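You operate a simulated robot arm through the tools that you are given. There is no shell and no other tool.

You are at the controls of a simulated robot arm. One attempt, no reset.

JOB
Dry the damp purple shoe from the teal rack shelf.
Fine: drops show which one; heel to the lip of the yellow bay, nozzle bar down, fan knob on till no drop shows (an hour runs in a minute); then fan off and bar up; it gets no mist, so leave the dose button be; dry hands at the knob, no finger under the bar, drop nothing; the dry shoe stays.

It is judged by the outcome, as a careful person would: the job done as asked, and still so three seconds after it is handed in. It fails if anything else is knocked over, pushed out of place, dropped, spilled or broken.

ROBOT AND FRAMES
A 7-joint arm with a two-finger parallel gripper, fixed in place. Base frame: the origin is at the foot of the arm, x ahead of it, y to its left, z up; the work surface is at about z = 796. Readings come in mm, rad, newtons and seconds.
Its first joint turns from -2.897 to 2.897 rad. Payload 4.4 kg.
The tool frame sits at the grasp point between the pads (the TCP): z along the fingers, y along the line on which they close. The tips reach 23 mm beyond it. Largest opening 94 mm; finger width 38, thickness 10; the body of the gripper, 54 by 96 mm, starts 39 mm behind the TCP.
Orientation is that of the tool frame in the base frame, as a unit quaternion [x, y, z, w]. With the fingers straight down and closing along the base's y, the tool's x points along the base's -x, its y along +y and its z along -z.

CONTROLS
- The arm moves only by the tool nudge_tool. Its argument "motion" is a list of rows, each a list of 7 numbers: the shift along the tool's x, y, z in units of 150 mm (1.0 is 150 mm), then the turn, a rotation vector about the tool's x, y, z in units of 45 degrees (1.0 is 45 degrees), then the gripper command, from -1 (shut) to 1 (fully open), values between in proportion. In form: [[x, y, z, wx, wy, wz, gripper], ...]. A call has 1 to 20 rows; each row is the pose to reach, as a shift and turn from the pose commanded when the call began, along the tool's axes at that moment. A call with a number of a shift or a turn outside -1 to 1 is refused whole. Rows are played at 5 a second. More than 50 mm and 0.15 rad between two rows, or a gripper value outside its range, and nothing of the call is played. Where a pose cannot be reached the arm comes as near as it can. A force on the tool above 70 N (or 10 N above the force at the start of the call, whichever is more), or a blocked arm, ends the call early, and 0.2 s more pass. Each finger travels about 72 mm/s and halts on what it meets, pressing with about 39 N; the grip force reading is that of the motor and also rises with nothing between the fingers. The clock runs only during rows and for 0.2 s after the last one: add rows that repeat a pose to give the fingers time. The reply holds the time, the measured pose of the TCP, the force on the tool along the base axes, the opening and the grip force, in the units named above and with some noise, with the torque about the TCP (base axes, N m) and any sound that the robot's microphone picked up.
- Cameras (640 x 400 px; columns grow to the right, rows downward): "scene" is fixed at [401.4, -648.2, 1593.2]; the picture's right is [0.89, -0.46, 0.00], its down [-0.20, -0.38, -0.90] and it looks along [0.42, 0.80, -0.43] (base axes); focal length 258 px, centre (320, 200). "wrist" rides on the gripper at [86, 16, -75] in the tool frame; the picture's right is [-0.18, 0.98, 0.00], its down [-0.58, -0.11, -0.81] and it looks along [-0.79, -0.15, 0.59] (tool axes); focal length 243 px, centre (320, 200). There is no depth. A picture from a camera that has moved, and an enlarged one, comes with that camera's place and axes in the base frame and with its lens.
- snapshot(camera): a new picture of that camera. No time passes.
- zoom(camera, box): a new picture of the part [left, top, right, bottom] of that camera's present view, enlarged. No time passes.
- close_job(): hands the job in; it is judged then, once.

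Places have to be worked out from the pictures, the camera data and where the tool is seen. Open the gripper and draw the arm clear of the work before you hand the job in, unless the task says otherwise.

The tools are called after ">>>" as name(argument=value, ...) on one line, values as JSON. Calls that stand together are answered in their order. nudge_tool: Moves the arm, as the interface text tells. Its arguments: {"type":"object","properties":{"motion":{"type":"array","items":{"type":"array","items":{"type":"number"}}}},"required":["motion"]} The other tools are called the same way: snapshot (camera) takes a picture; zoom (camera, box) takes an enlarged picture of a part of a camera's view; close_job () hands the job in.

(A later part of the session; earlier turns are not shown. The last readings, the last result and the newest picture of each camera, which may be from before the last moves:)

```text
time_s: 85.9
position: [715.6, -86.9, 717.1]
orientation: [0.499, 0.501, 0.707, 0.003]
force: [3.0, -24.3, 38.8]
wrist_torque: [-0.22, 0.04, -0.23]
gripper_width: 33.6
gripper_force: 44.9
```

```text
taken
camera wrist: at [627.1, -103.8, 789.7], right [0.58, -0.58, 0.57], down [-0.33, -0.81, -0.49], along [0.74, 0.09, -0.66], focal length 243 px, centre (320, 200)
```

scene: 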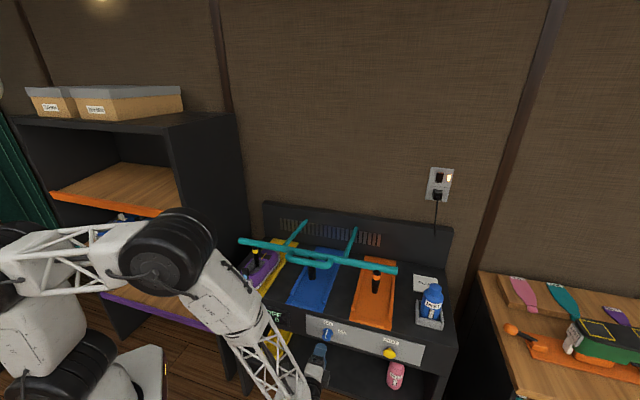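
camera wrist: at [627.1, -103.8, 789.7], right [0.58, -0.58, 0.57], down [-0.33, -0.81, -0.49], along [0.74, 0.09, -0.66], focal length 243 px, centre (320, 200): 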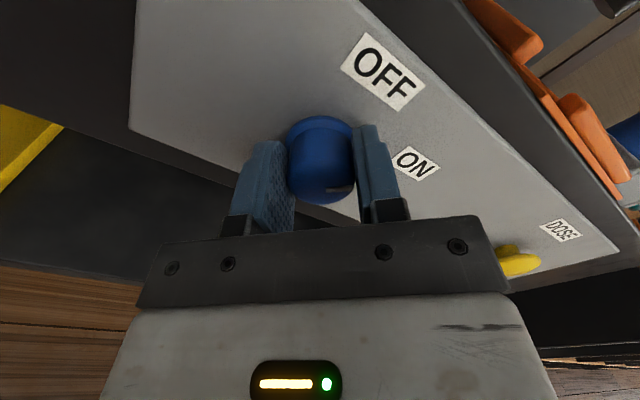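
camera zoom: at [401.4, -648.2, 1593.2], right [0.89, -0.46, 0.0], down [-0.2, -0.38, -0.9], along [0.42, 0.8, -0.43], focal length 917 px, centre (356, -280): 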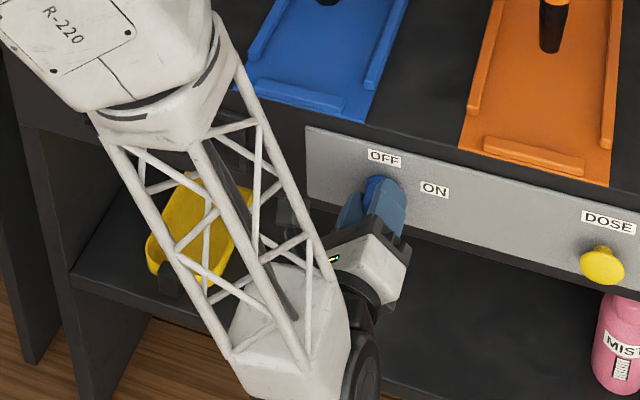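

The knob turned 45° with the gripper. I ease the alignment strain and continue in smaller increments, watching torque for its ON stop.

>>> nudge_tool(motion=[[0.001, 0.003, 0, 0, 0, 0.1, -1], [0.001, 0.003, 0, 0, 0, 0.2, -1], [0.001, 0.003, 0, 0, 0, 0.3, -1], [0.001, 0.003, 0, 0, 0, 0.4, -1], [0.001, 0.003, 0, 0, 0, 0.4, -1]])

>>> snapshot(camera="wrist")

>>> zoom(camera="scene", box=[220, 280, 400, 390])

```text
time_s: 86.9
position: [716.4, -88.5, 718.0]
orientation: [0.567, 0.423, 0.7, -0.098]
force: [1.6, -7.9, -3.2]
wrist_torque: [-0.54, 0.48, 0.16]
gripper_width: 33.3
gripper_force: 45.1
stopped in row 4: the force on the tool passed its limit at 73 N (the readings are from after the stop); the commanded pose is now the measured one
```

```text
taken
camera wrist: at [644.1, -120.6, 801.5], right [0.67, -0.67, 0.31], down [-0.44, -0.7, -0.56], along [0.59, 0.24, -0.77], focal length 243 px, centre (320, 200)
```

wrist: 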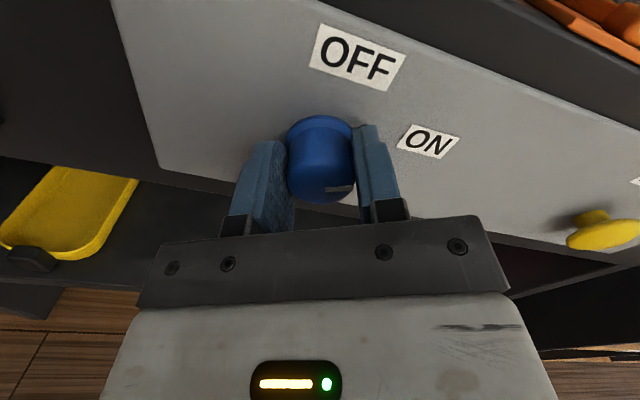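

```text
3.56 times, centred on (310, 335) of scene
camera zoom: at [401.4, -648.2, 1593.2], right [0.89, -0.46, 0.0], down [-0.2, -0.38, -0.9], along [0.42, 0.8, -0.43], focal length 917 px, centre (356, -280)
```

zoom: 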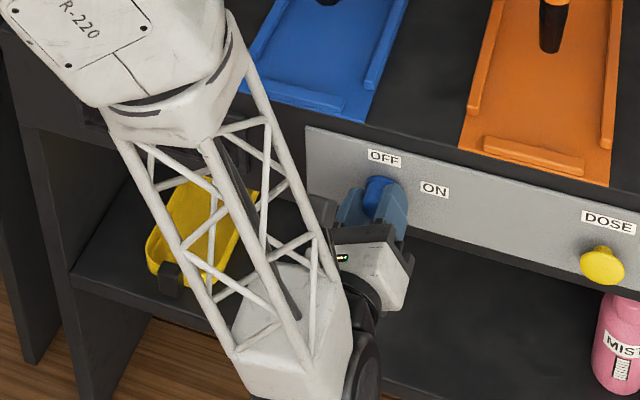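

Rotation reached about 61° total and stopped, consistent with the ON label's direction. Let me check the display.

>>> zoom(camera="scene", box=[225, 290, 305, 340])

>>> zoom(camera="wrist", box=[240, 20, 480, 220])

>>> snapshot(camera="scene")

```text
8.00 times, centred on (265, 315) of scene
camera zoom: at [401.4, -648.2, 1593.2], right [0.89, -0.46, 0.0], down [-0.2, -0.38, -0.9], along [0.42, 0.8, -0.43], focal length 2064 px, centre (760, -720)
```

zoom: 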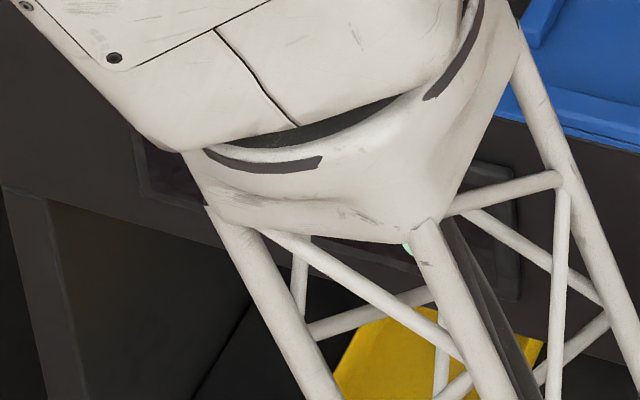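

```text
2.00 times, centred on (360, 120) of wrist
camera zoom: at [644.1, -120.6, 801.5], right [0.67, -0.67, 0.31], down [-0.44, -0.7, -0.56], along [0.59, 0.24, -0.77], focal length 485 px, centre (240, 360)
```

zoom: 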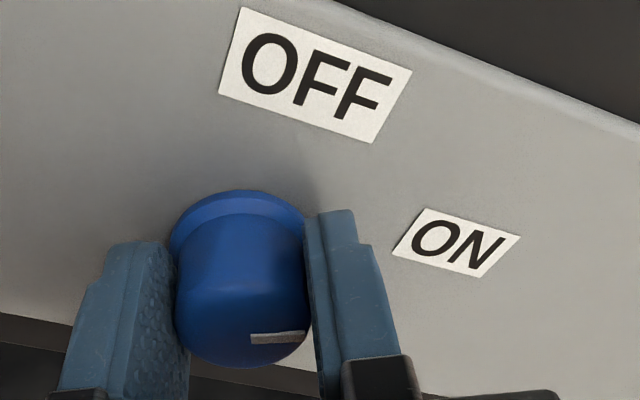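

```text
taken
```

scene: 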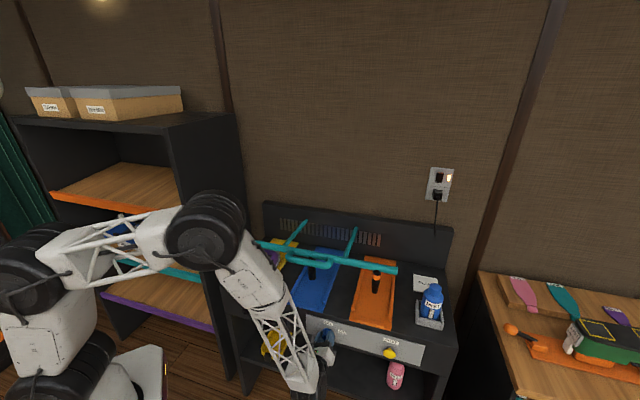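

I release the knob and back straight out so I can read the display and pointer.

>>> nudge_tool(motion=[[0, 0, 0, 0, 0, 0, -0.1], [0, 0, 0, 0, 0, 0, 0.2], [0, 0, 0, 0, 0, 0, 0.3], [0, 0, -0.1, 0, 0, 0, 0.3], [0, 0, -0.22, 0, 0, 0, 0.3], [0, 0, -0.34, 0, 0, 0, 0.3], [0, 0, -0.46, 0, 0, 0, 0.3], [0, 0, -0.58, 0, 0, 0, 0.3], [0, 0, -0.58, 0, 0, 0, 0.3]])

>>> snapshot(camera="wrist")

>>> snapshot(camera="scene")

```text
time_s: 88.9
position: [654.5, -150.1, 718.0]
orientation: [0.567, 0.423, 0.7, -0.1]
force: [0.6, 0.2, -0.2]
wrist_torque: [-0.01, 0.02, 0.0]
gripper_width: 61.3
gripper_force: 0.0
```

```text
taken
camera wrist: at [582.2, -182.5, 801.1], right [0.67, -0.67, 0.31], down [-0.44, -0.7, -0.56], along [0.59, 0.24, -0.77], focal length 243 px, centre (320, 200)
```

wrist: 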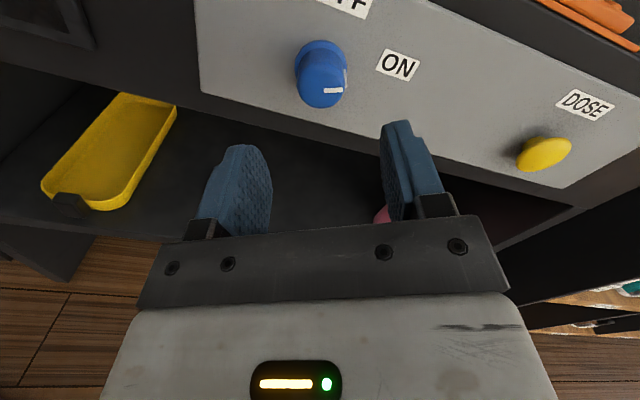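

```text
taken
```

scene: 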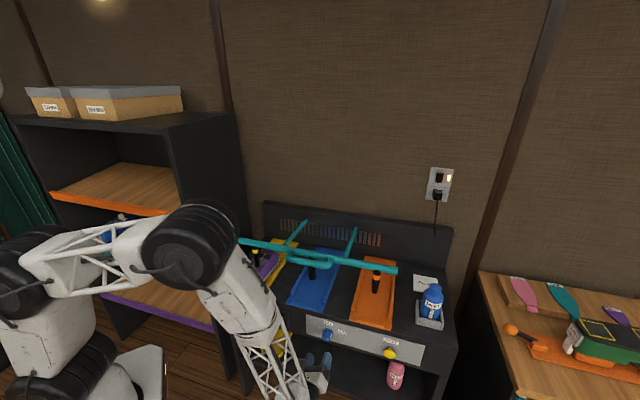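

Zooming on the knob pointer and the edge of the display.

>>> zoom(camera="wrist", box=[0, 0, 180, 110])

>>> zoom(camera="wrist", box=[260, 20, 440, 130])

>>> zoom(camera="scene", box=[300, 310, 370, 355])

>>> zoom(camera="scene", box=[215, 230, 325, 330])

```text
3.56 times, centred on (90, 55) of wrist
camera zoom: at [582.2, -182.5, 801.1], right [0.67, -0.67, 0.31], down [-0.44, -0.7, -0.56], along [0.59, 0.24, -0.77], focal length 863 px, centre (1138, 716)
```

zoom: 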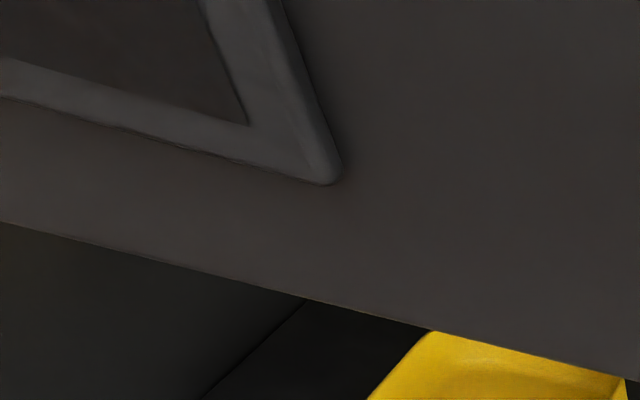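

```text
3.56 times, centred on (350, 75) of wrist
camera zoom: at [582.2, -182.5, 801.1], right [0.67, -0.67, 0.31], down [-0.44, -0.7, -0.56], along [0.59, 0.24, -0.77], focal length 863 px, centre (213, 644)
```

zoom: 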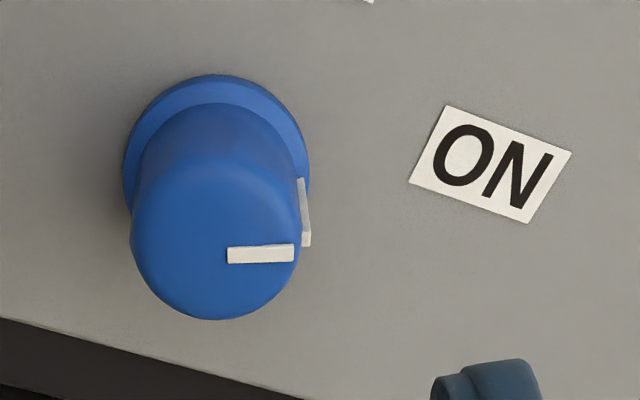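

```text
8.89 times, centred on (335, 332) of scene
camera zoom: at [401.4, -648.2, 1593.2], right [0.89, -0.46, 0.0], down [-0.2, -0.38, -0.9], along [0.42, 0.8, -0.43], focal length 2294 px, centre (187, -978)
```

zoom: 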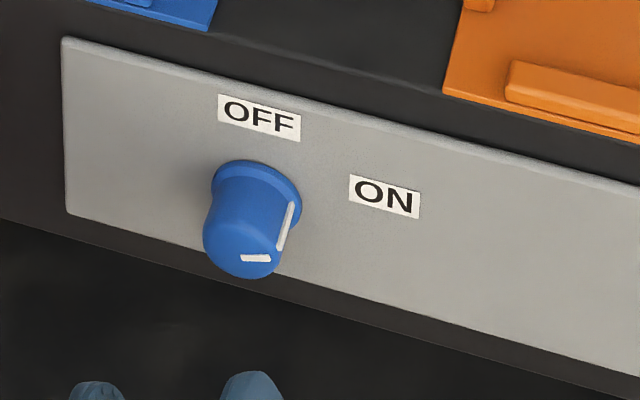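

```text
4.00 times, centred on (270, 280) of scene
camera zoom: at [401.4, -648.2, 1593.2], right [0.89, -0.46, 0.0], down [-0.2, -0.38, -0.9], along [0.42, 0.8, -0.43], focal length 1032 px, centre (520, -120)
```

zoom: 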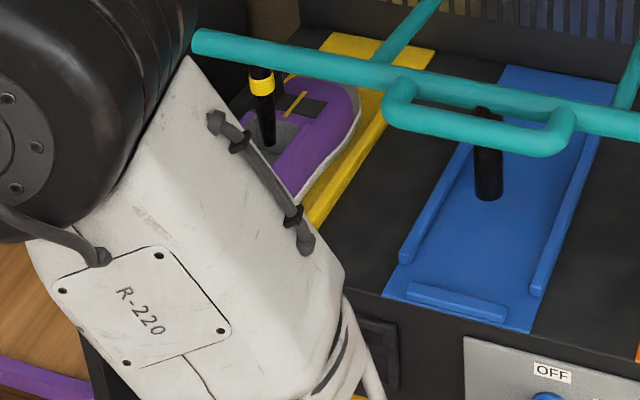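

The pointer is at ON's side (about 61°). The arm hides the display, so I rise to uncover it and confirm the fan is really on.

>>> nudge_tool(motion=[[0.162, 0.051, -0.033, 0, 0, 0, 0.3], [0.324, 0.102, -0.067, 0, 0, 0, 0.3], [0.487, 0.153, -0.1, 0, 0, 0, 0.3], [0.649, 0.205, -0.133, 0, 0, 0, 0.3], [0.811, 0.256, -0.167, 0, 0, 0, 0.3], [0.973, 0.307, -0.2, 0, 0, 0, 0.3], [0.973, 0.307, -0.2, 0, 0, 0, 0.3]])

>>> snapshot(camera="wrist")

>>> snapshot(camera="scene")

```text
time_s: 90.5
position: [612.9, -148.5, 867.2]
orientation: [0.567, 0.423, 0.7, -0.099]
force: [0.3, -0.3, -0.9]
wrist_torque: [0.0, 0.02, -0.01]
gripper_width: 61.1
gripper_force: 0.0
```

```text
taken
camera wrist: at [540.8, -182.0, 951.3], right [0.67, -0.67, 0.31], down [-0.44, -0.7, -0.56], along [0.59, 0.24, -0.77], focal length 243 px, centre (320, 200)
```

wrist: 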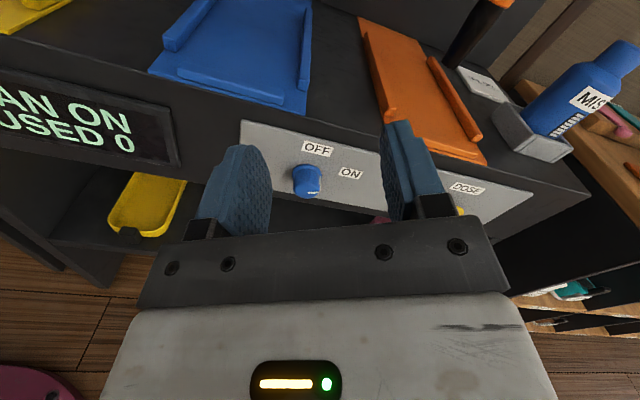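

```text
taken
```

scene: 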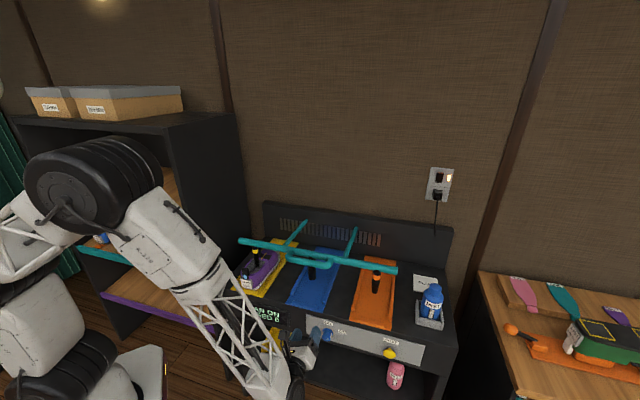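

The display reads "FAN ON". Now I watch the drops on the shoe.

>>> zoom(camera="scene", box=[225, 235, 305, 300])

```text
6.15 times, centred on (265, 268) of scene
camera zoom: at [401.4, -648.2, 1593.2], right [0.89, -0.46, 0.0], down [-0.2, -0.38, -0.9], along [0.42, 0.8, -0.43], focal length 1588 px, centre (658, -215)
```

zoom: 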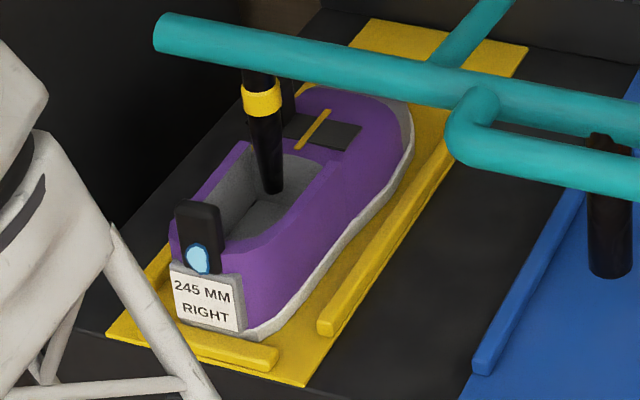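

Both drops take time to go. I hold still and let the fan run, checking every few seconds.

>>> nudge_tool(motion=[[0, 0, 0, 0, 0, 0, 0.3], [0, 0, 0, 0, 0, 0, 0.3], [0, 0, 0, 0, 0, 0, 0.3], [0, 0, 0, 0, 0, 0, 0.3], [0, 0, 0, 0, 0, 0, 0.3], [0, 0, 0, 0, 0, 0, 0.3], [0, 0, 0, 0, 0, 0, 0.3], [0, 0, 0, 0, 0, 0, 0.3], [0, 0, 0, 0, 0, 0, 0.3], [0, 0, 0, 0, 0, 0, 0.3], [0, 0, 0, 0, 0, 0, 0.3], [0, 0, 0, 0, 0, 0, 0.3], [0, 0, 0, 0, 0, 0, 0.3], [0, 0, 0, 0, 0, 0, 0.3], [0, 0, 0, 0, 0, 0, 0.3], [0, 0, 0, 0, 0, 0, 0.3], [0, 0, 0, 0, 0, 0, 0.3], [0, 0, 0, 0, 0, 0, 0.3], [0, 0, 0, 0, 0, 0, 0.3], [0, 0, 0, 0, 0, 0, 0.3]])

>>> zoom(camera="scene", box=[225, 235, 305, 300])

>>> zoom(camera="wrist", box=[0, 50, 180, 170])

```text
time_s: 94.7
position: [612.9, -148.9, 865.8]
orientation: [0.567, 0.422, 0.7, -0.1]
force: [-0.5, 0.0, 0.5]
wrist_torque: [0.0, 0.02, -0.01]
gripper_width: 60.9
gripper_force: 0.2
```

```text
6.15 times, centred on (265, 268) of scene
camera zoom: at [401.4, -648.2, 1593.2], right [0.89, -0.46, 0.0], down [-0.2, -0.38, -0.9], along [0.42, 0.8, -0.43], focal length 1588 px, centre (658, -215)
```

zoom: 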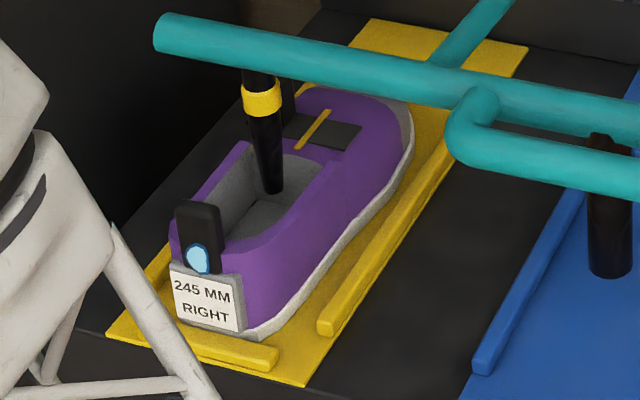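

```text
3.33 times, centred on (90, 110) of wrist
camera zoom: at [541.0, -182.0, 951.2], right [0.67, -0.67, 0.31], down [-0.44, -0.7, -0.56], along [0.59, 0.24, -0.77], focal length 809 px, centre (1087, 500)
```

zoom: 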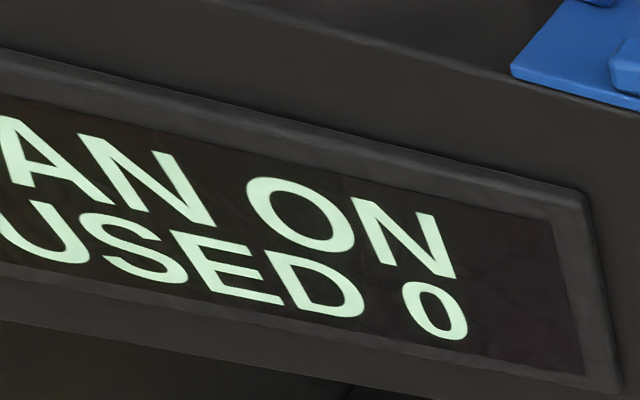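

Fan on, 4+ s elapsed, drop still there. I keep waiting.

>>> nudge_tool(motion=[[0, 0, 0, 0, 0, 0, 0.3], [0, 0, 0, 0, 0, 0, 0.3], [0, 0, 0, 0, 0, 0, 0.3], [0, 0, 0, 0, 0, 0, 0.3], [0, 0, 0, 0, 0, 0, 0.3], [0, 0, 0, 0, 0, 0, 0.3], [0, 0, 0, 0, 0, 0, 0.3], [0, 0, 0, 0, 0, 0, 0.3], [0, 0, 0, 0, 0, 0, 0.3], [0, 0, 0, 0, 0, 0, 0.3], [0, 0, 0, 0, 0, 0, 0.3], [0, 0, 0, 0, 0, 0, 0.3], [0, 0, 0, 0, 0, 0, 0.3], [0, 0, 0, 0, 0, 0, 0.3], [0, 0, 0, 0, 0, 0, 0.3], [0, 0, 0, 0, 0, 0, 0.3], [0, 0, 0, 0, 0, 0, 0.3], [0, 0, 0, 0, 0, 0, 0.3], [0, 0, 0, 0, 0, 0, 0.3], [0, 0, 0, 0, 0, 0, 0.3]])

>>> nudge_tool(motion=[[0, 0, 0, 0, 0, 0, 0.3], [0, 0, 0, 0, 0, 0, 0.3], [0, 0, 0, 0, 0, 0, 0.3], [0, 0, 0, 0, 0, 0, 0.3], [0, 0, 0, 0, 0, 0, 0.3], [0, 0, 0, 0, 0, 0, 0.3], [0, 0, 0, 0, 0, 0, 0.3], [0, 0, 0, 0, 0, 0, 0.3], [0, 0, 0, 0, 0, 0, 0.3], [0, 0, 0, 0, 0, 0, 0.3], [0, 0, 0, 0, 0, 0, 0.3], [0, 0, 0, 0, 0, 0, 0.3], [0, 0, 0, 0, 0, 0, 0.3], [0, 0, 0, 0, 0, 0, 0.3], [0, 0, 0, 0, 0, 0, 0.3], [0, 0, 0, 0, 0, 0, 0.3], [0, 0, 0, 0, 0, 0, 0.3], [0, 0, 0, 0, 0, 0, 0.3], [0, 0, 0, 0, 0, 0, 0.3], [0, 0, 0, 0, 0, 0, 0.3]])

>>> zoom(camera="scene", box=[225, 235, 305, 300])

```text
time_s: 98.9
position: [612.3, -149.6, 867.6]
orientation: [0.567, 0.422, 0.7, -0.099]
force: [-0.3, -0.3, -0.9]
wrist_torque: [0.0, -0.01, 0.0]
gripper_width: 61.0
gripper_force: 0.1
```

```text
time_s: 103.1
position: [613.0, -149.1, 867.5]
orientation: [0.567, 0.422, 0.7, -0.099]
force: [-0.4, -0.7, 0.2]
wrist_torque: [0.02, 0.01, 0.01]
gripper_width: 61.0
gripper_force: 0.1
```

```text
6.15 times, centred on (265, 268) of scene
camera zoom: at [401.4, -648.2, 1593.2], right [0.89, -0.46, 0.0], down [-0.2, -0.38, -0.9], along [0.42, 0.8, -0.43], focal length 1588 px, centre (658, -215)
```

zoom: 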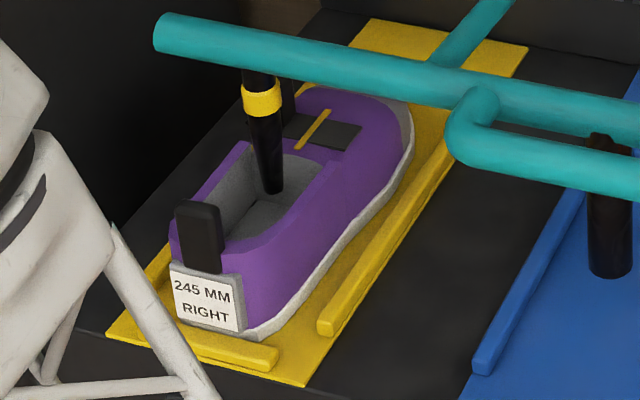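

The heel drop has vanished. The toe drop is hidden behind the bar from the scene camera, so I raise the wrist camera for a view over the bar while the fan keeps running.

>>> nudge_tool(motion=[[0.118, -0.018, 0.006, 0, 0, 0, 0.3], [0.236, -0.037, 0.012, 0, 0, 0, 0.3], [0.354, -0.055, 0.018, 0, 0, 0, 0.3], [0.472, -0.074, 0.025, 0, 0, 0, 0.3], [0.589, -0.092, 0.031, 0, 0, 0, 0.3], [0.707, -0.11, 0.037, 0, 0, 0, 0.3], [0.825, -0.129, 0.043, 0, 0, 0, 0.3], [0.943, -0.147, 0.049, 0, 0, 0, 0.3], [0.943, -0.147, 0.049, 0, 0, 0, 0.3]])

>>> snapshot(camera="wrist")

```text
time_s: 105.1
position: [557.0, -82.8, 981.9]
orientation: [0.566, 0.423, 0.7, -0.101]
force: [-0.2, 0.9, -0.1]
wrist_torque: [0.03, 0.02, 0.0]
gripper_width: 60.9
gripper_force: 0.0
```

```text
taken
camera wrist: at [484.1, -114.9, 1066.2], right [0.67, -0.67, 0.31], down [-0.44, -0.7, -0.56], along [0.59, 0.24, -0.77], focal length 243 px, centre (320, 200)
```

wrist: 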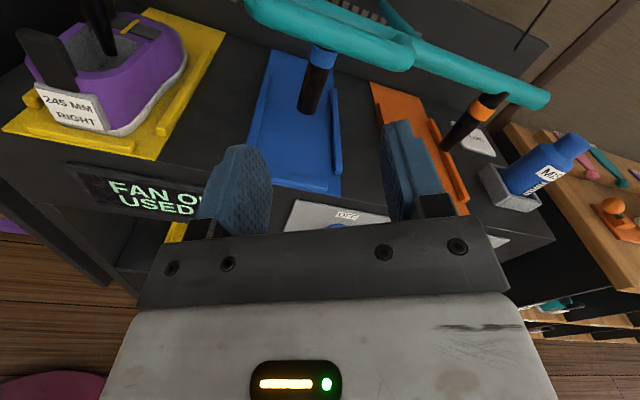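

The shoe is already in view; zoom on it.

>>> zoom(camera="wrist", box=[0, 0, 230, 144])

>>> zoom(camera="scene", box=[225, 235, 305, 300])

```text
2.78 times, centred on (115, 72) of wrist
camera zoom: at [484.1, -114.9, 1066.2], right [0.67, -0.67, 0.31], down [-0.44, -0.7, -0.56], along [0.59, 0.24, -0.77], focal length 674 px, centre (889, 556)
```

zoom: 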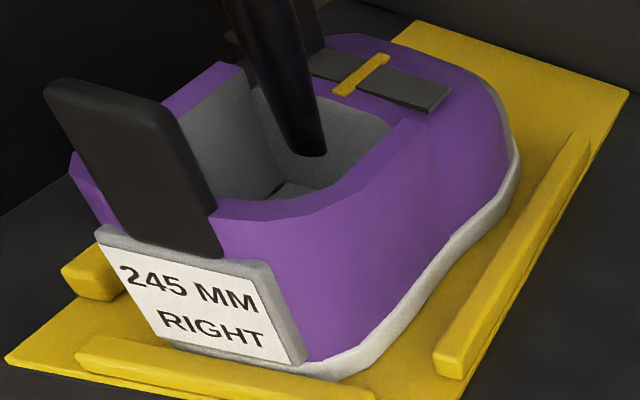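

```text
6.15 times, centred on (265, 268) of scene
camera zoom: at [401.4, -648.2, 1593.2], right [0.89, -0.46, 0.0], down [-0.2, -0.38, -0.9], along [0.42, 0.8, -0.43], focal length 1588 px, centre (658, -215)
```

zoom: 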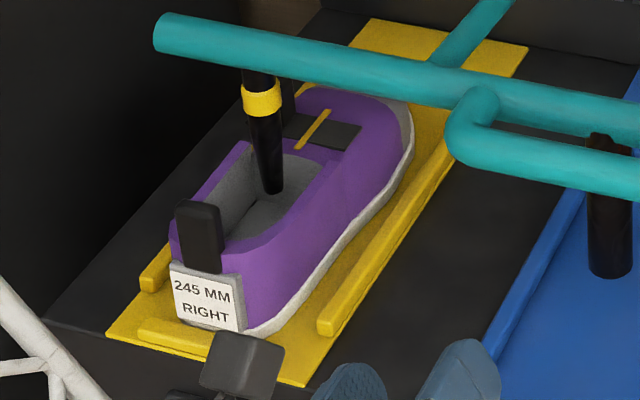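

Heel and sides show no drops; the toe cap is still hidden from this low angle. Go higher.

>>> nudge_tool(motion=[[0.118, -0.018, 0.006, 0, 0, 0, 0.3], [0.236, -0.037, 0.012, 0, 0, 0, 0.3], [0.354, -0.055, 0.018, 0, 0, 0, 0.3], [0.472, -0.074, 0.025, 0, 0, 0, 0.3], [0.589, -0.092, 0.031, 0, 0, 0, 0.3], [0.707, -0.11, 0.037, 0, 0, 0, 0.3], [0.825, -0.129, 0.043, 0, 0, 0, 0.3], [0.943, -0.147, 0.049, 0, 0, 0, 0.3], [0.943, -0.147, 0.049, 0, 0, 0, 0.3]])

>>> snapshot(camera="wrist")

>>> zoom(camera="wrist", box=[60, 0, 260, 130])

```text
time_s: 107.1
position: [499.7, -14.5, 1097.4]
orientation: [0.567, 0.422, 0.7, -0.1]
force: [-1.0, -0.5, -0.3]
wrist_torque: [-0.01, 0.01, -0.01]
gripper_width: 61.1
gripper_force: 0.1
```

```text
taken
camera wrist: at [428.8, -46.9, 1180.1], right [0.67, -0.67, 0.31], down [-0.44, -0.7, -0.56], along [0.59, 0.24, -0.77], focal length 243 px, centre (320, 200)
```

wrist: 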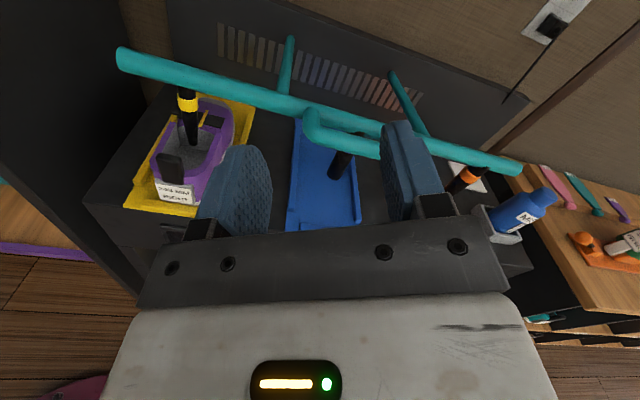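

```text
3.08 times, centred on (160, 65) of wrist
camera zoom: at [428.8, -46.9, 1180.1], right [0.67, -0.67, 0.31], down [-0.44, -0.7, -0.56], along [0.59, 0.24, -0.77], focal length 746 px, centre (812, 615)
```

zoom: 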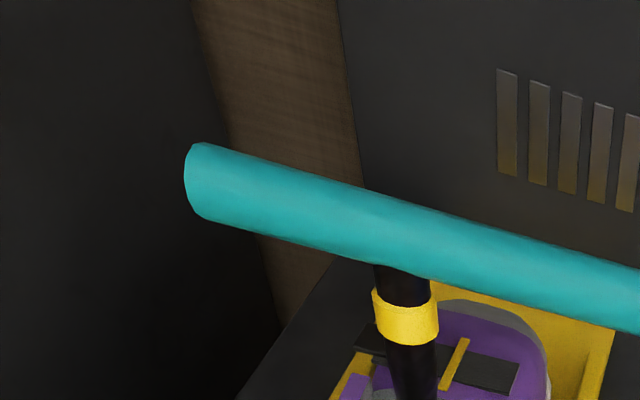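

>>> zoom(camera="wrist", box=[130, 70, 260, 150])

```text
4.92 times, centred on (195, 110) of wrist
camera zoom: at [428.8, -46.9, 1180.1], right [0.67, -0.67, 0.31], down [-0.44, -0.7, -0.56], along [0.59, 0.24, -0.77], focal length 1194 px, centre (935, 643)
```

zoom: 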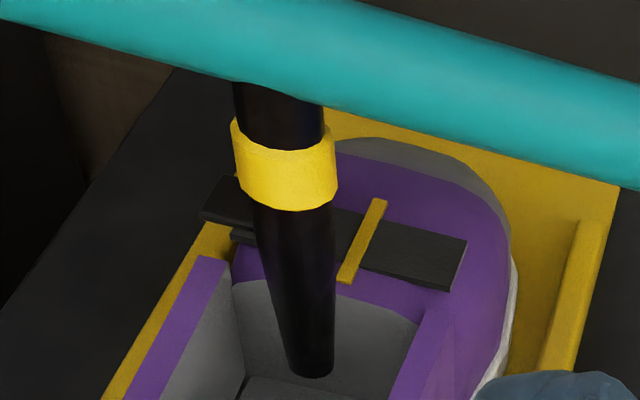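

The visible part of the toe cap is free of any drop, but the nozzle collar hides its left half. One more step up and left for an unobstructed look.

>>> nudge_tool(motion=[[0.118, -0.05, 0.006, 0, 0, 0, 0.3], [0.236, -0.1, 0.012, 0, 0, 0, 0.3], [0.354, -0.15, 0.018, 0, 0, 0, 0.3], [0.472, -0.2, 0.025, 0, 0, 0, 0.3], [0.589, -0.25, 0.031, 0, 0, 0, 0.3], [0.707, -0.3, 0.037, 0, 0, 0, 0.3], [0.825, -0.35, 0.043, 0, 0, 0, 0.3], [0.943, -0.4, 0.049, 0, 0, 0, 0.3], [0.943, -0.4, 0.049, 0, 0, 0, 0.3]])

>>> snapshot(camera="wrist")

>>> snapshot(camera="scene")

```text
time_s: 109.1
position: [419.4, 74.5, 1190.7]
orientation: [0.567, 0.423, 0.7, -0.1]
force: [-0.7, 0.3, 0.1]
wrist_torque: [0.01, 0.05, -0.02]
gripper_width: 60.8
gripper_force: 0.1
```

```text
taken
camera wrist: at [348.2, 41.9, 1274.0], right [0.67, -0.67, 0.31], down [-0.44, -0.7, -0.56], along [0.59, 0.24, -0.77], focal length 243 px, centre (320, 200)
```

wrist: 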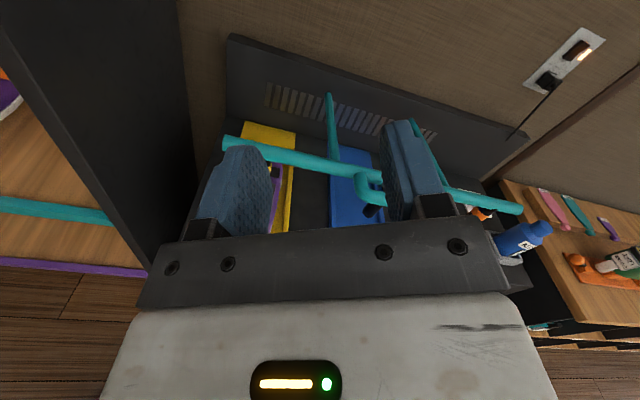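

```text
taken
```

scene: 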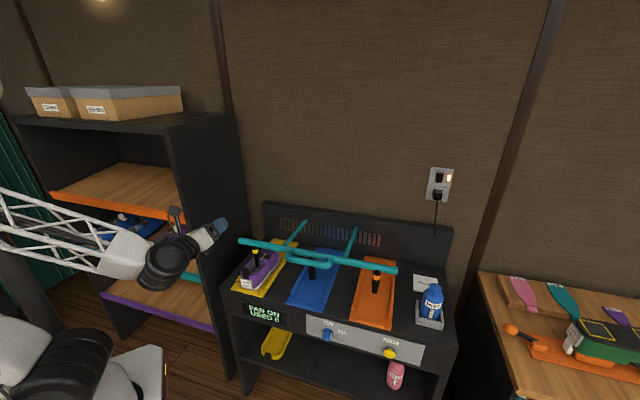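

My left finger blocks the view; closing the gripper moves it out of the line of sight.

>>> nudge_tool(motion=[[0, 0, 0, 0, 0, 0, -0.2], [0, 0, 0, 0, 0, 0, -0.6], [0, 0, 0, 0, 0, 0, -0.9], [0, 0, 0, 0, 0, 0, -0.95]])

>>> zoom(camera="wrist", box=[190, 110, 340, 240])

>>> zoom(camera="scene", box=[225, 235, 305, 330])

```text
time_s: 110.1
position: [420.2, 75.1, 1189.3]
orientation: [0.567, 0.422, 0.7, -0.099]
force: [0.1, 0.0, -0.2]
wrist_torque: [-0.01, 0.0, -0.02]
gripper_width: 2.1
gripper_force: 0.0
```

```text
3.08 times, centred on (265, 175) of wrist
camera zoom: at [348.3, 41.7, 1273.9], right [0.67, -0.67, 0.31], down [-0.44, -0.7, -0.56], along [0.59, 0.24, -0.77], focal length 746 px, centre (489, 277)
```

zoom: 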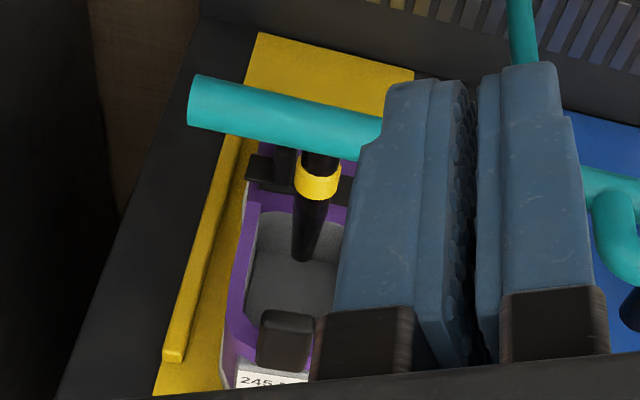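

```text
4.21 times, centred on (265, 282) of scene
camera zoom: at [401.4, -648.2, 1593.2], right [0.89, -0.46, 0.0], down [-0.2, -0.38, -0.9], along [0.42, 0.8, -0.43], focal length 1086 px, centre (552, -147)
```

zoom: 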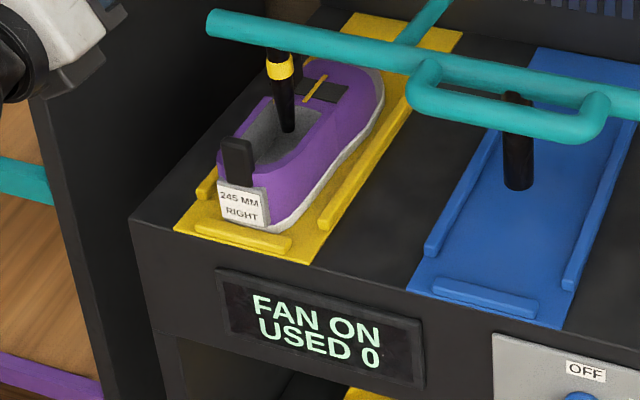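

The bar now just covers the toe. I rise another 120 mm to look over it.

>>> nudge_tool(motion=[[0.117, 0.064, 0, 0, 0, 0, -0.95], [0.233, 0.128, 0, 0, 0, 0, -0.95], [0.35, 0.193, 0, 0, 0, 0, -0.95], [0.467, 0.257, 0, 0, 0, 0, -0.95], [0.583, 0.321, 0, 0, 0, 0, -0.95], [0.7, 0.385, 0, 0, 0, 0, -0.95], [0.7, 0.385, 0, 0, 0, 0, -0.95]])

>>> snapshot(camera="wrist")

>>> zoom(camera="wrist", box=[210, 130, 310, 210])

```text
time_s: 111.7
position: [421.2, 74.8, 1311.6]
orientation: [0.567, 0.422, 0.7, -0.1]
force: [0.1, -0.4, 0.2]
wrist_torque: [0.02, 0.01, -0.03]
gripper_width: 2.3
gripper_force: 0.0
```

```text
taken
camera wrist: at [349.7, 41.2, 1394.7], right [0.67, -0.67, 0.31], down [-0.44, -0.7, -0.56], along [0.59, 0.24, -0.77], focal length 243 px, centre (320, 200)
```

wrist: 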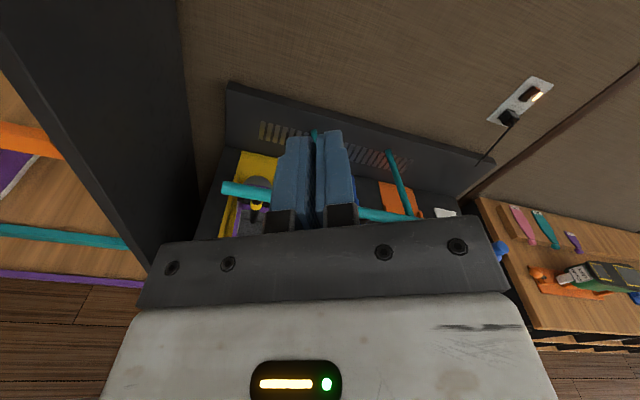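

```text
5.00 times, centred on (260, 170) of wrist
camera zoom: at [349.7, 41.2, 1394.7], right [0.67, -0.67, 0.31], down [-0.44, -0.7, -0.56], along [0.59, 0.24, -0.77], focal length 1213 px, centre (620, 350)
```

zoom: 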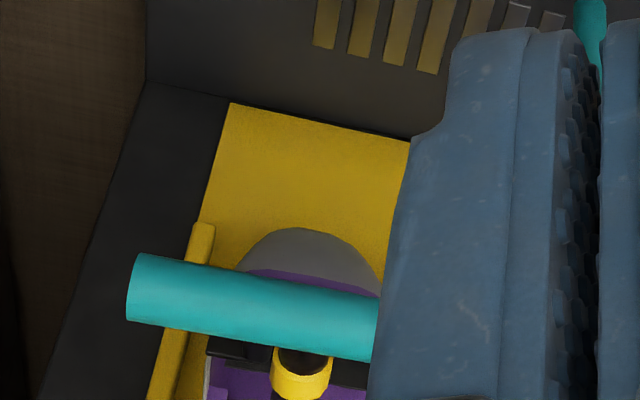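

Toe cap is clean, and so are the heel and upper: no drop shows anywhere. Time to switch off. I return along the same safe corridor in front of the dryer to the knob.

>>> nudge_tool(motion=[[-0.129, 0, 0.001, 0, 0, 0, -0.9], [-0.258, 0, 0.002, 0, 0, 0, -0.5], [-0.387, 0, 0.003, 0, 0, 0, 0], [-0.516, 0, 0.004, 0, 0, 0, 0.3], [-0.645, 0, 0.005, 0, 0, 0, 0.3], [-0.774, 0, 0.006, 0, 0, 0, 0.3], [-0.903, 0, 0.007, 0, 0, 0, 0.3], [-0.903, 0, 0.007, 0, 0, 0, 0.3]])

>>> nudge_tool(motion=[[-0.129, 0, 0.001, 0, 0, 0, 0.3], [-0.258, 0, 0.002, 0, 0, 0, 0.3], [-0.387, 0, 0.003, 0, 0, 0, 0.3], [-0.516, 0, 0.004, 0, 0, 0, 0.3], [-0.645, 0, 0.005, 0, 0, 0, 0.3], [-0.774, 0, 0.006, 0, 0, 0, 0.3], [-0.903, 0, 0.007, 0, 0, 0, 0.3], [-0.903, 0, 0.007, 0, 0, 0, 0.3]])

>>> snapshot(camera="wrist")

```text
time_s: 113.5
position: [466.4, 28.7, 1190.1]
orientation: [0.567, 0.423, 0.7, -0.099]
force: [0.9, 0.5, 0.4]
wrist_torque: [0.03, 0.03, 0.0]
gripper_width: 61.4
gripper_force: 0.0
```

```text
time_s: 115.3
position: [512.5, -14.8, 1073.4]
orientation: [0.566, 0.423, 0.7, -0.1]
force: [0.4, -0.2, -1.0]
wrist_torque: [-0.01, 0.01, -0.02]
gripper_width: 61.0
gripper_force: 0.0
```

```text
taken
camera wrist: at [440.8, -48.1, 1157.1], right [0.67, -0.67, 0.31], down [-0.44, -0.7, -0.56], along [0.59, 0.24, -0.77], focal length 243 px, centre (320, 200)
```

wrist: 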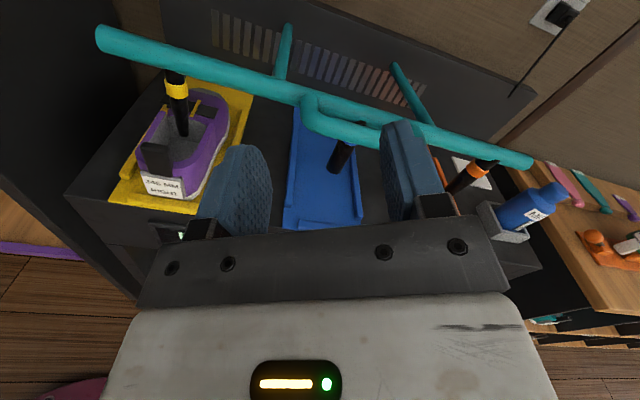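

Continuing the same line down to the knob.

>>> nudge_tool(motion=[[-0.129, 0, 0.002, 0, 0, 0, 0.3], [-0.258, 0, 0.003, 0, 0, 0, 0.3], [-0.387, 0, 0.005, 0, 0, 0, 0.3], [-0.516, 0, 0.006, 0, 0, 0, 0.3], [-0.645, 0, 0.008, 0, 0, 0, 0.3], [-0.774, 0, 0.009, 0, 0, 0, 0.3], [-0.903, 0, 0.01, 0, 0, 0, 0.3], [-0.903, 0, 0.01, 0, 0, 0, 0.3]])

>>> nudge_tool(motion=[[-0.129, 0, 0.002, 0, 0, 0, 0.3], [-0.258, 0, 0.003, 0, 0, 0, 0.3], [-0.387, 0, 0.005, 0, 0, 0, 0.3], [-0.516, 0, 0.006, 0, 0, 0, 0.3], [-0.645, 0, 0.008, 0, 0, 0, 0.3], [-0.774, 0, 0.009, 0, 0, 0, 0.3], [-0.903, 0, 0.01, 0, 0, 0, 0.3], [-0.903, 0, 0.01, 0, 0, 0, 0.3]])

>>> snapshot(camera="wrist")

```text
time_s: 117.1
position: [560.1, -59.2, 952.3]
orientation: [0.566, 0.424, 0.7, -0.101]
force: [0.3, -0.1, -0.2]
wrist_torque: [-0.02, -0.03, 0.01]
gripper_width: 61.2
gripper_force: 0.0
```

```text
time_s: 118.9
position: [607.8, -105.5, 834.5]
orientation: [0.566, 0.423, 0.7, -0.1]
force: [-0.4, -0.7, 0.8]
wrist_torque: [0.02, 0.0, 0.01]
gripper_width: 61.3
gripper_force: 0.0
```

```text
taken
camera wrist: at [536.1, -138.6, 917.8], right [0.67, -0.67, 0.31], down [-0.44, -0.7, -0.56], along [0.59, 0.24, -0.77], focal length 243 px, centre (320, 200)
```

wrist: 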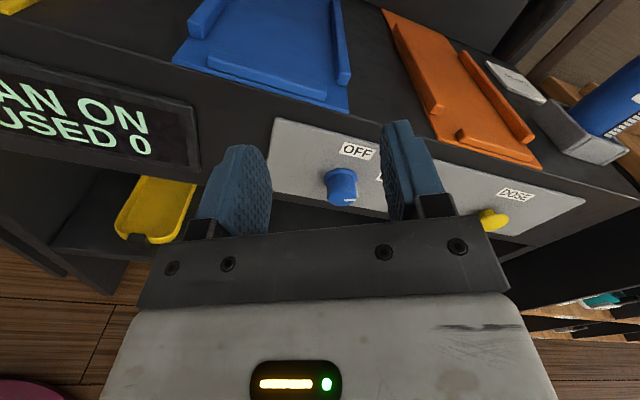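

Next the last bit down to axis height in front of the knob.

>>> nudge_tool(motion=[[-0.127, -0.001, 0.005, 0, 0, 0, 0.3], [-0.255, -0.002, 0.01, 0, 0, 0, 0.3], [-0.382, -0.003, 0.015, 0, 0, 0, 0.3], [-0.509, -0.003, 0.02, 0, 0, 0, 0.3], [-0.637, -0.004, 0.025, 0, 0, 0, 0.3], [-0.764, -0.005, 0.03, 0, 0, 0, 0.3], [-0.891, -0.006, 0.033, 0, 0, 0, 0.3], [-0.891, -0.006, 0.033, 0, 0, 0, 0.3]])

>>> zoom(camera="wrist", box=[250, 20, 400, 150])

```text
time_s: 120.7
position: [656.8, -148.3, 716.7]
orientation: [0.566, 0.423, 0.7, -0.1]
force: [0.4, 0.4, 0.3]
wrist_torque: [-0.02, -0.02, -0.01]
gripper_width: 61.2
gripper_force: 0.2
```

```text
3.08 times, centred on (325, 85) of wrist
camera zoom: at [583.9, -180.7, 799.9], right [0.67, -0.67, 0.31], down [-0.44, -0.7, -0.56], along [0.59, 0.24, -0.77], focal length 746 px, centre (305, 554)
```

zoom: 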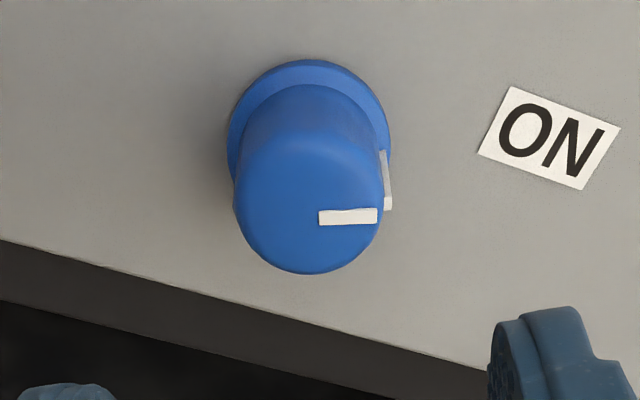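

On axis as before. Advance over the knob and close on it.

>>> nudge_tool(motion=[[0, -0.005, 0.14, 0, 0, 0, 0.3], [0, -0.005, 0.28, 0, 0, 0, 0.3], [0, -0.005, 0.42, 0, 0, 0, 0.3], [0, -0.005, 0.56, 0, 0, 0, 0.3], [0, -0.005, 0.56, 0, 0, 0, 0.3], [0, -0.005, 0.56, 0, 0, 0, 0], [0, -0.005, 0.56, 0, 0, 0, -0.3], [0, -0.005, 0.56, 0, 0, 0, -0.6], [0, -0.005, 0.56, 0, 0, 0, -1], [0, -0.005, 0.56, 0, 0, 0, -1]])

>>> snapshot(camera="wrist")

```text
time_s: 122.9
position: [716.1, -86.2, 717.1]
orientation: [0.566, 0.422, 0.701, -0.099]
force: [32.4, -29.8, 11.3]
wrist_torque: [-0.42, 0.26, -0.01]
gripper_width: 33.8
gripper_force: 45.2
```

```text
taken
camera wrist: at [644.8, -120.0, 800.7], right [0.67, -0.68, 0.31], down [-0.44, -0.7, -0.56], along [0.6, 0.24, -0.77], focal length 243 px, centre (320, 200)
```

wrist: 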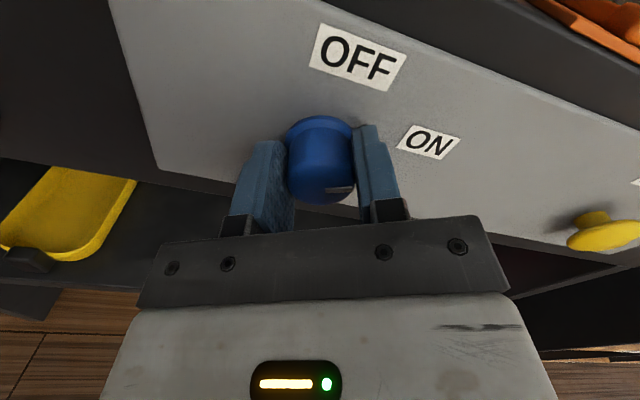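

Gripped. I rotate counter-clockwise 45° first, with a half-millimetre centring correction.

>>> nudge_tool(motion=[[0, 0.003, 0, 0, 0, -0.125, -1], [0, 0.003, 0, 0, 0, -0.25, -1], [0, 0.003, 0, 0, 0, -0.375, -1], [0, 0.003, 0, 0, 0, -0.5, -1], [0, 0.003, 0, 0, 0, -0.625, -1], [0, 0.003, 0, 0, 0, -0.75, -1], [0, 0.003, 0, 0, 0, -0.875, -1], [0, 0.003, 0, 0, 0, -1, -1], [0, 0.003, 0, 0, 0, -1, -1]])

>>> snapshot(camera="wrist")

```text
time_s: 124.9
position: [713.6, -87.5, 715.6]
orientation: [0.361, 0.607, 0.685, 0.175]
force: [32.0, 13.4, 7.2]
wrist_torque: [0.36, -0.42, -0.19]
gripper_width: 33.4
gripper_force: 44.8
```

```text
taken
camera wrist: at [606.2, -83.2, 756.2], right [0.32, -0.32, 0.89], down [-0.2, -0.94, -0.27], along [0.93, -0.09, -0.37], focal length 243 px, centre (320, 200)
```

wrist: 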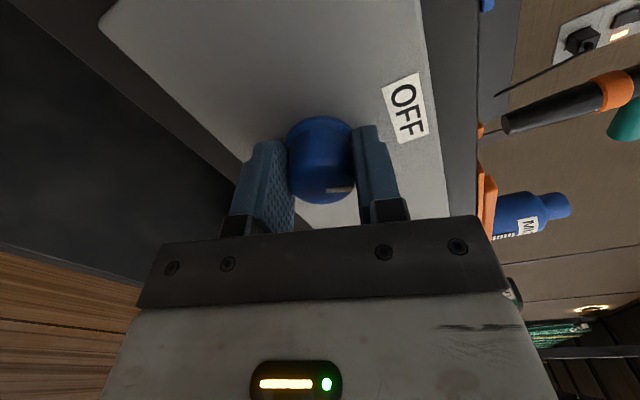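

Knob turned back 45°. The remaining ~16° to OFF:

>>> nudge_tool(motion=[[0, 0, 0.001, 0, 0, -0.09, -1], [0, 0, 0.001, 0, 0, -0.18, -1], [0, 0, 0.001, 0, 0, -0.27, -1], [0, 0, 0.001, 0, 0, -0.36, -1], [0, 0, 0.001, 0, 0, -0.36, -1]])

>>> snapshot(camera="wrist")

```text
time_s: 126.1
position: [713.9, -86.2, 715.0]
orientation: [0.273, 0.653, 0.653, 0.269]
force: [17.5, 15.9, -20.7]
wrist_torque: [0.55, -0.39, -0.5]
gripper_width: 33.2
gripper_force: 44.9
```

```text
taken
camera wrist: at [600.1, -77.4, 731.9], right [0.13, -0.13, 0.98], down [-0.16, -0.98, -0.11], along [0.98, -0.14, -0.15], focal length 243 px, centre (320, 200)
```

wrist: 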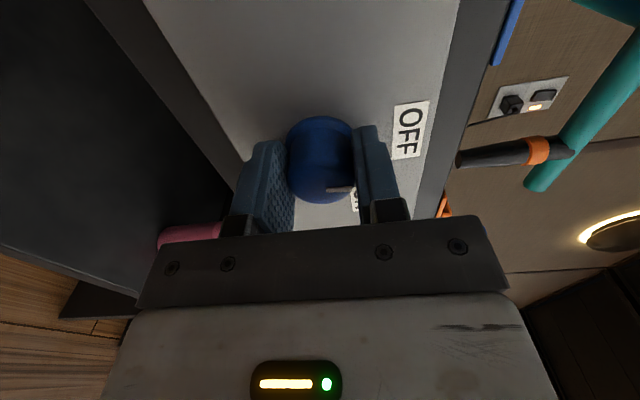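

Back at the original OFF angle. Release, back out and verify the display and pointer.

>>> nudge_tool(motion=[[0, 0, 0, 0, 0, 0, -0.1], [0, 0, 0, 0, 0, 0, 0.2], [0, 0, 0, 0, 0, 0, 0.3], [0, 0, -0.1, 0, 0, 0, 0.3], [0, 0, -0.22, 0, 0, 0, 0.3], [0, 0, -0.34, 0, 0, 0, 0.3], [0, 0, -0.46, 0, 0, 0, 0.3], [0, 0, -0.58, 0, 0, 0, 0.3], [0, 0, -0.7, 0, 0, 0, 0.3], [0, 0, -0.7, 0, 0, 0, 0.3]])

>>> snapshot(camera="wrist")

>>> snapshot(camera="scene")

```text
time_s: 128.3
position: [639.6, -162.2, 717.1]
orientation: [0.272, 0.652, 0.654, 0.27]
force: [-0.2, 0.8, 0.2]
wrist_torque: [-0.03, -0.02, 0.01]
gripper_width: 61.5
gripper_force: 0.1
```

```text
taken
camera wrist: at [526.5, -152.8, 733.6], right [0.13, -0.13, 0.98], down [-0.16, -0.98, -0.11], along [0.98, -0.14, -0.15], focal length 243 px, centre (320, 200)
```

wrist: 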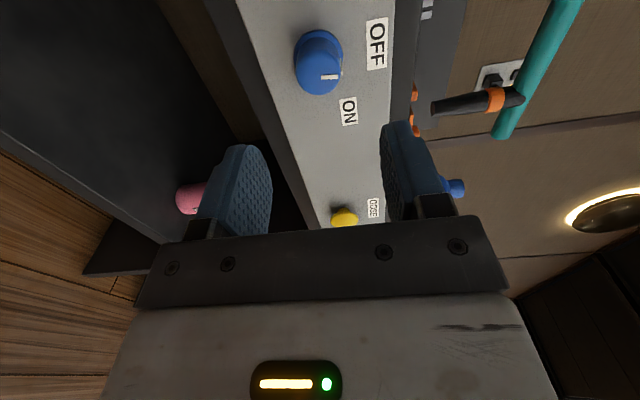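

```text
taken
```

scene: 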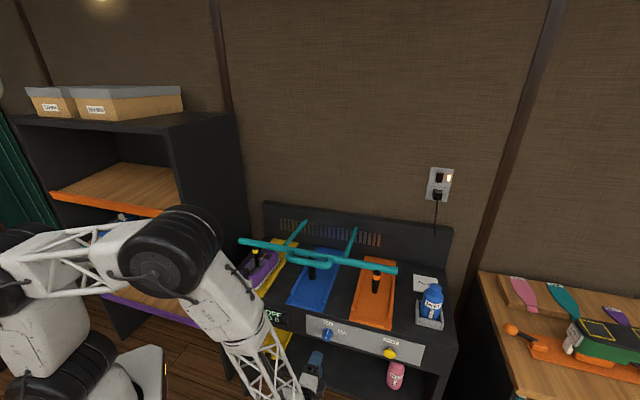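

>>> zoom(camera="scene", box=[240, 295, 300, 335])

>>> zoom(camera="scene", box=[300, 310, 370, 355])

```text
10.00 times, centred on (270, 315) of scene
camera zoom: at [401.4, -648.2, 1593.2], right [0.89, -0.46, 0.0], down [-0.2, -0.38, -0.9], along [0.42, 0.8, -0.43], focal length 2580 px, centre (820, -950)
```

zoom: 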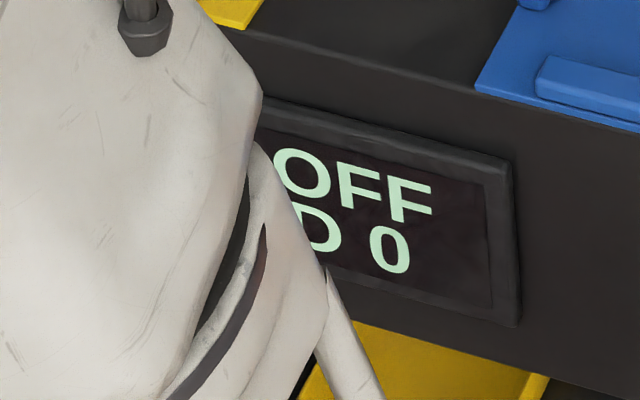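

```text
8.89 times, centred on (335, 332) of scene
camera zoom: at [401.4, -648.2, 1593.2], right [0.89, -0.46, 0.0], down [-0.2, -0.38, -0.9], along [0.42, 0.8, -0.43], focal length 2294 px, centre (187, -978)
```

zoom: 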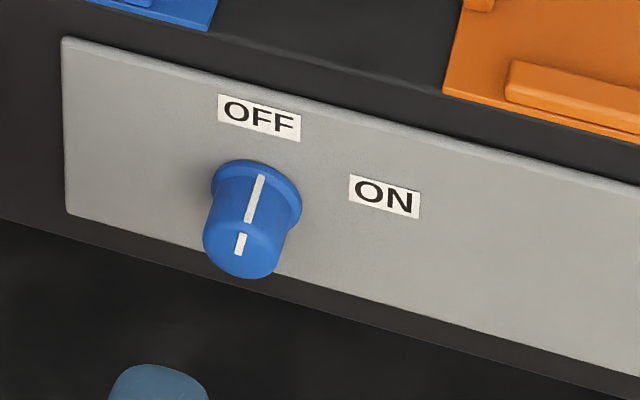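

Display reads "FAN OFF, USED 0" and the pointer is back at OFF. Now the bar goes up. I retrace my way toward the handle, first rising in front of the dryer.

>>> nudge_tool(motion=[[0.005, 0.124, -0.01, 0.038, 0, 0, 0.1], [0.01, 0.248, -0.02, 0.076, 0, 0, -0.1], [0.015, 0.371, -0.02, 0.114, 0, 0, -0.2], [0.02, 0.495, -0.02, 0.153, 0, 0, -0.2], [0.025, 0.619, -0.02, 0.191, 0, 0, -0.2], [0.03, 0.743, -0.02, 0.229, 0, 0, -0.2], [0.03, 0.867, -0.02, 0.267, 0, 0, -0.2], [0.03, 0.867, -0.02, 0.267, 0, 0, -0.2]])

```text
time_s: 130.1
position: [635.6, -160.7, 846.3]
orientation: [0.299, 0.718, 0.581, 0.241]
force: [1.0, -0.5, 0.6]
wrist_torque: [0.01, 0.01, 0.0]
gripper_width: 37.9
gripper_force: 0.1
```

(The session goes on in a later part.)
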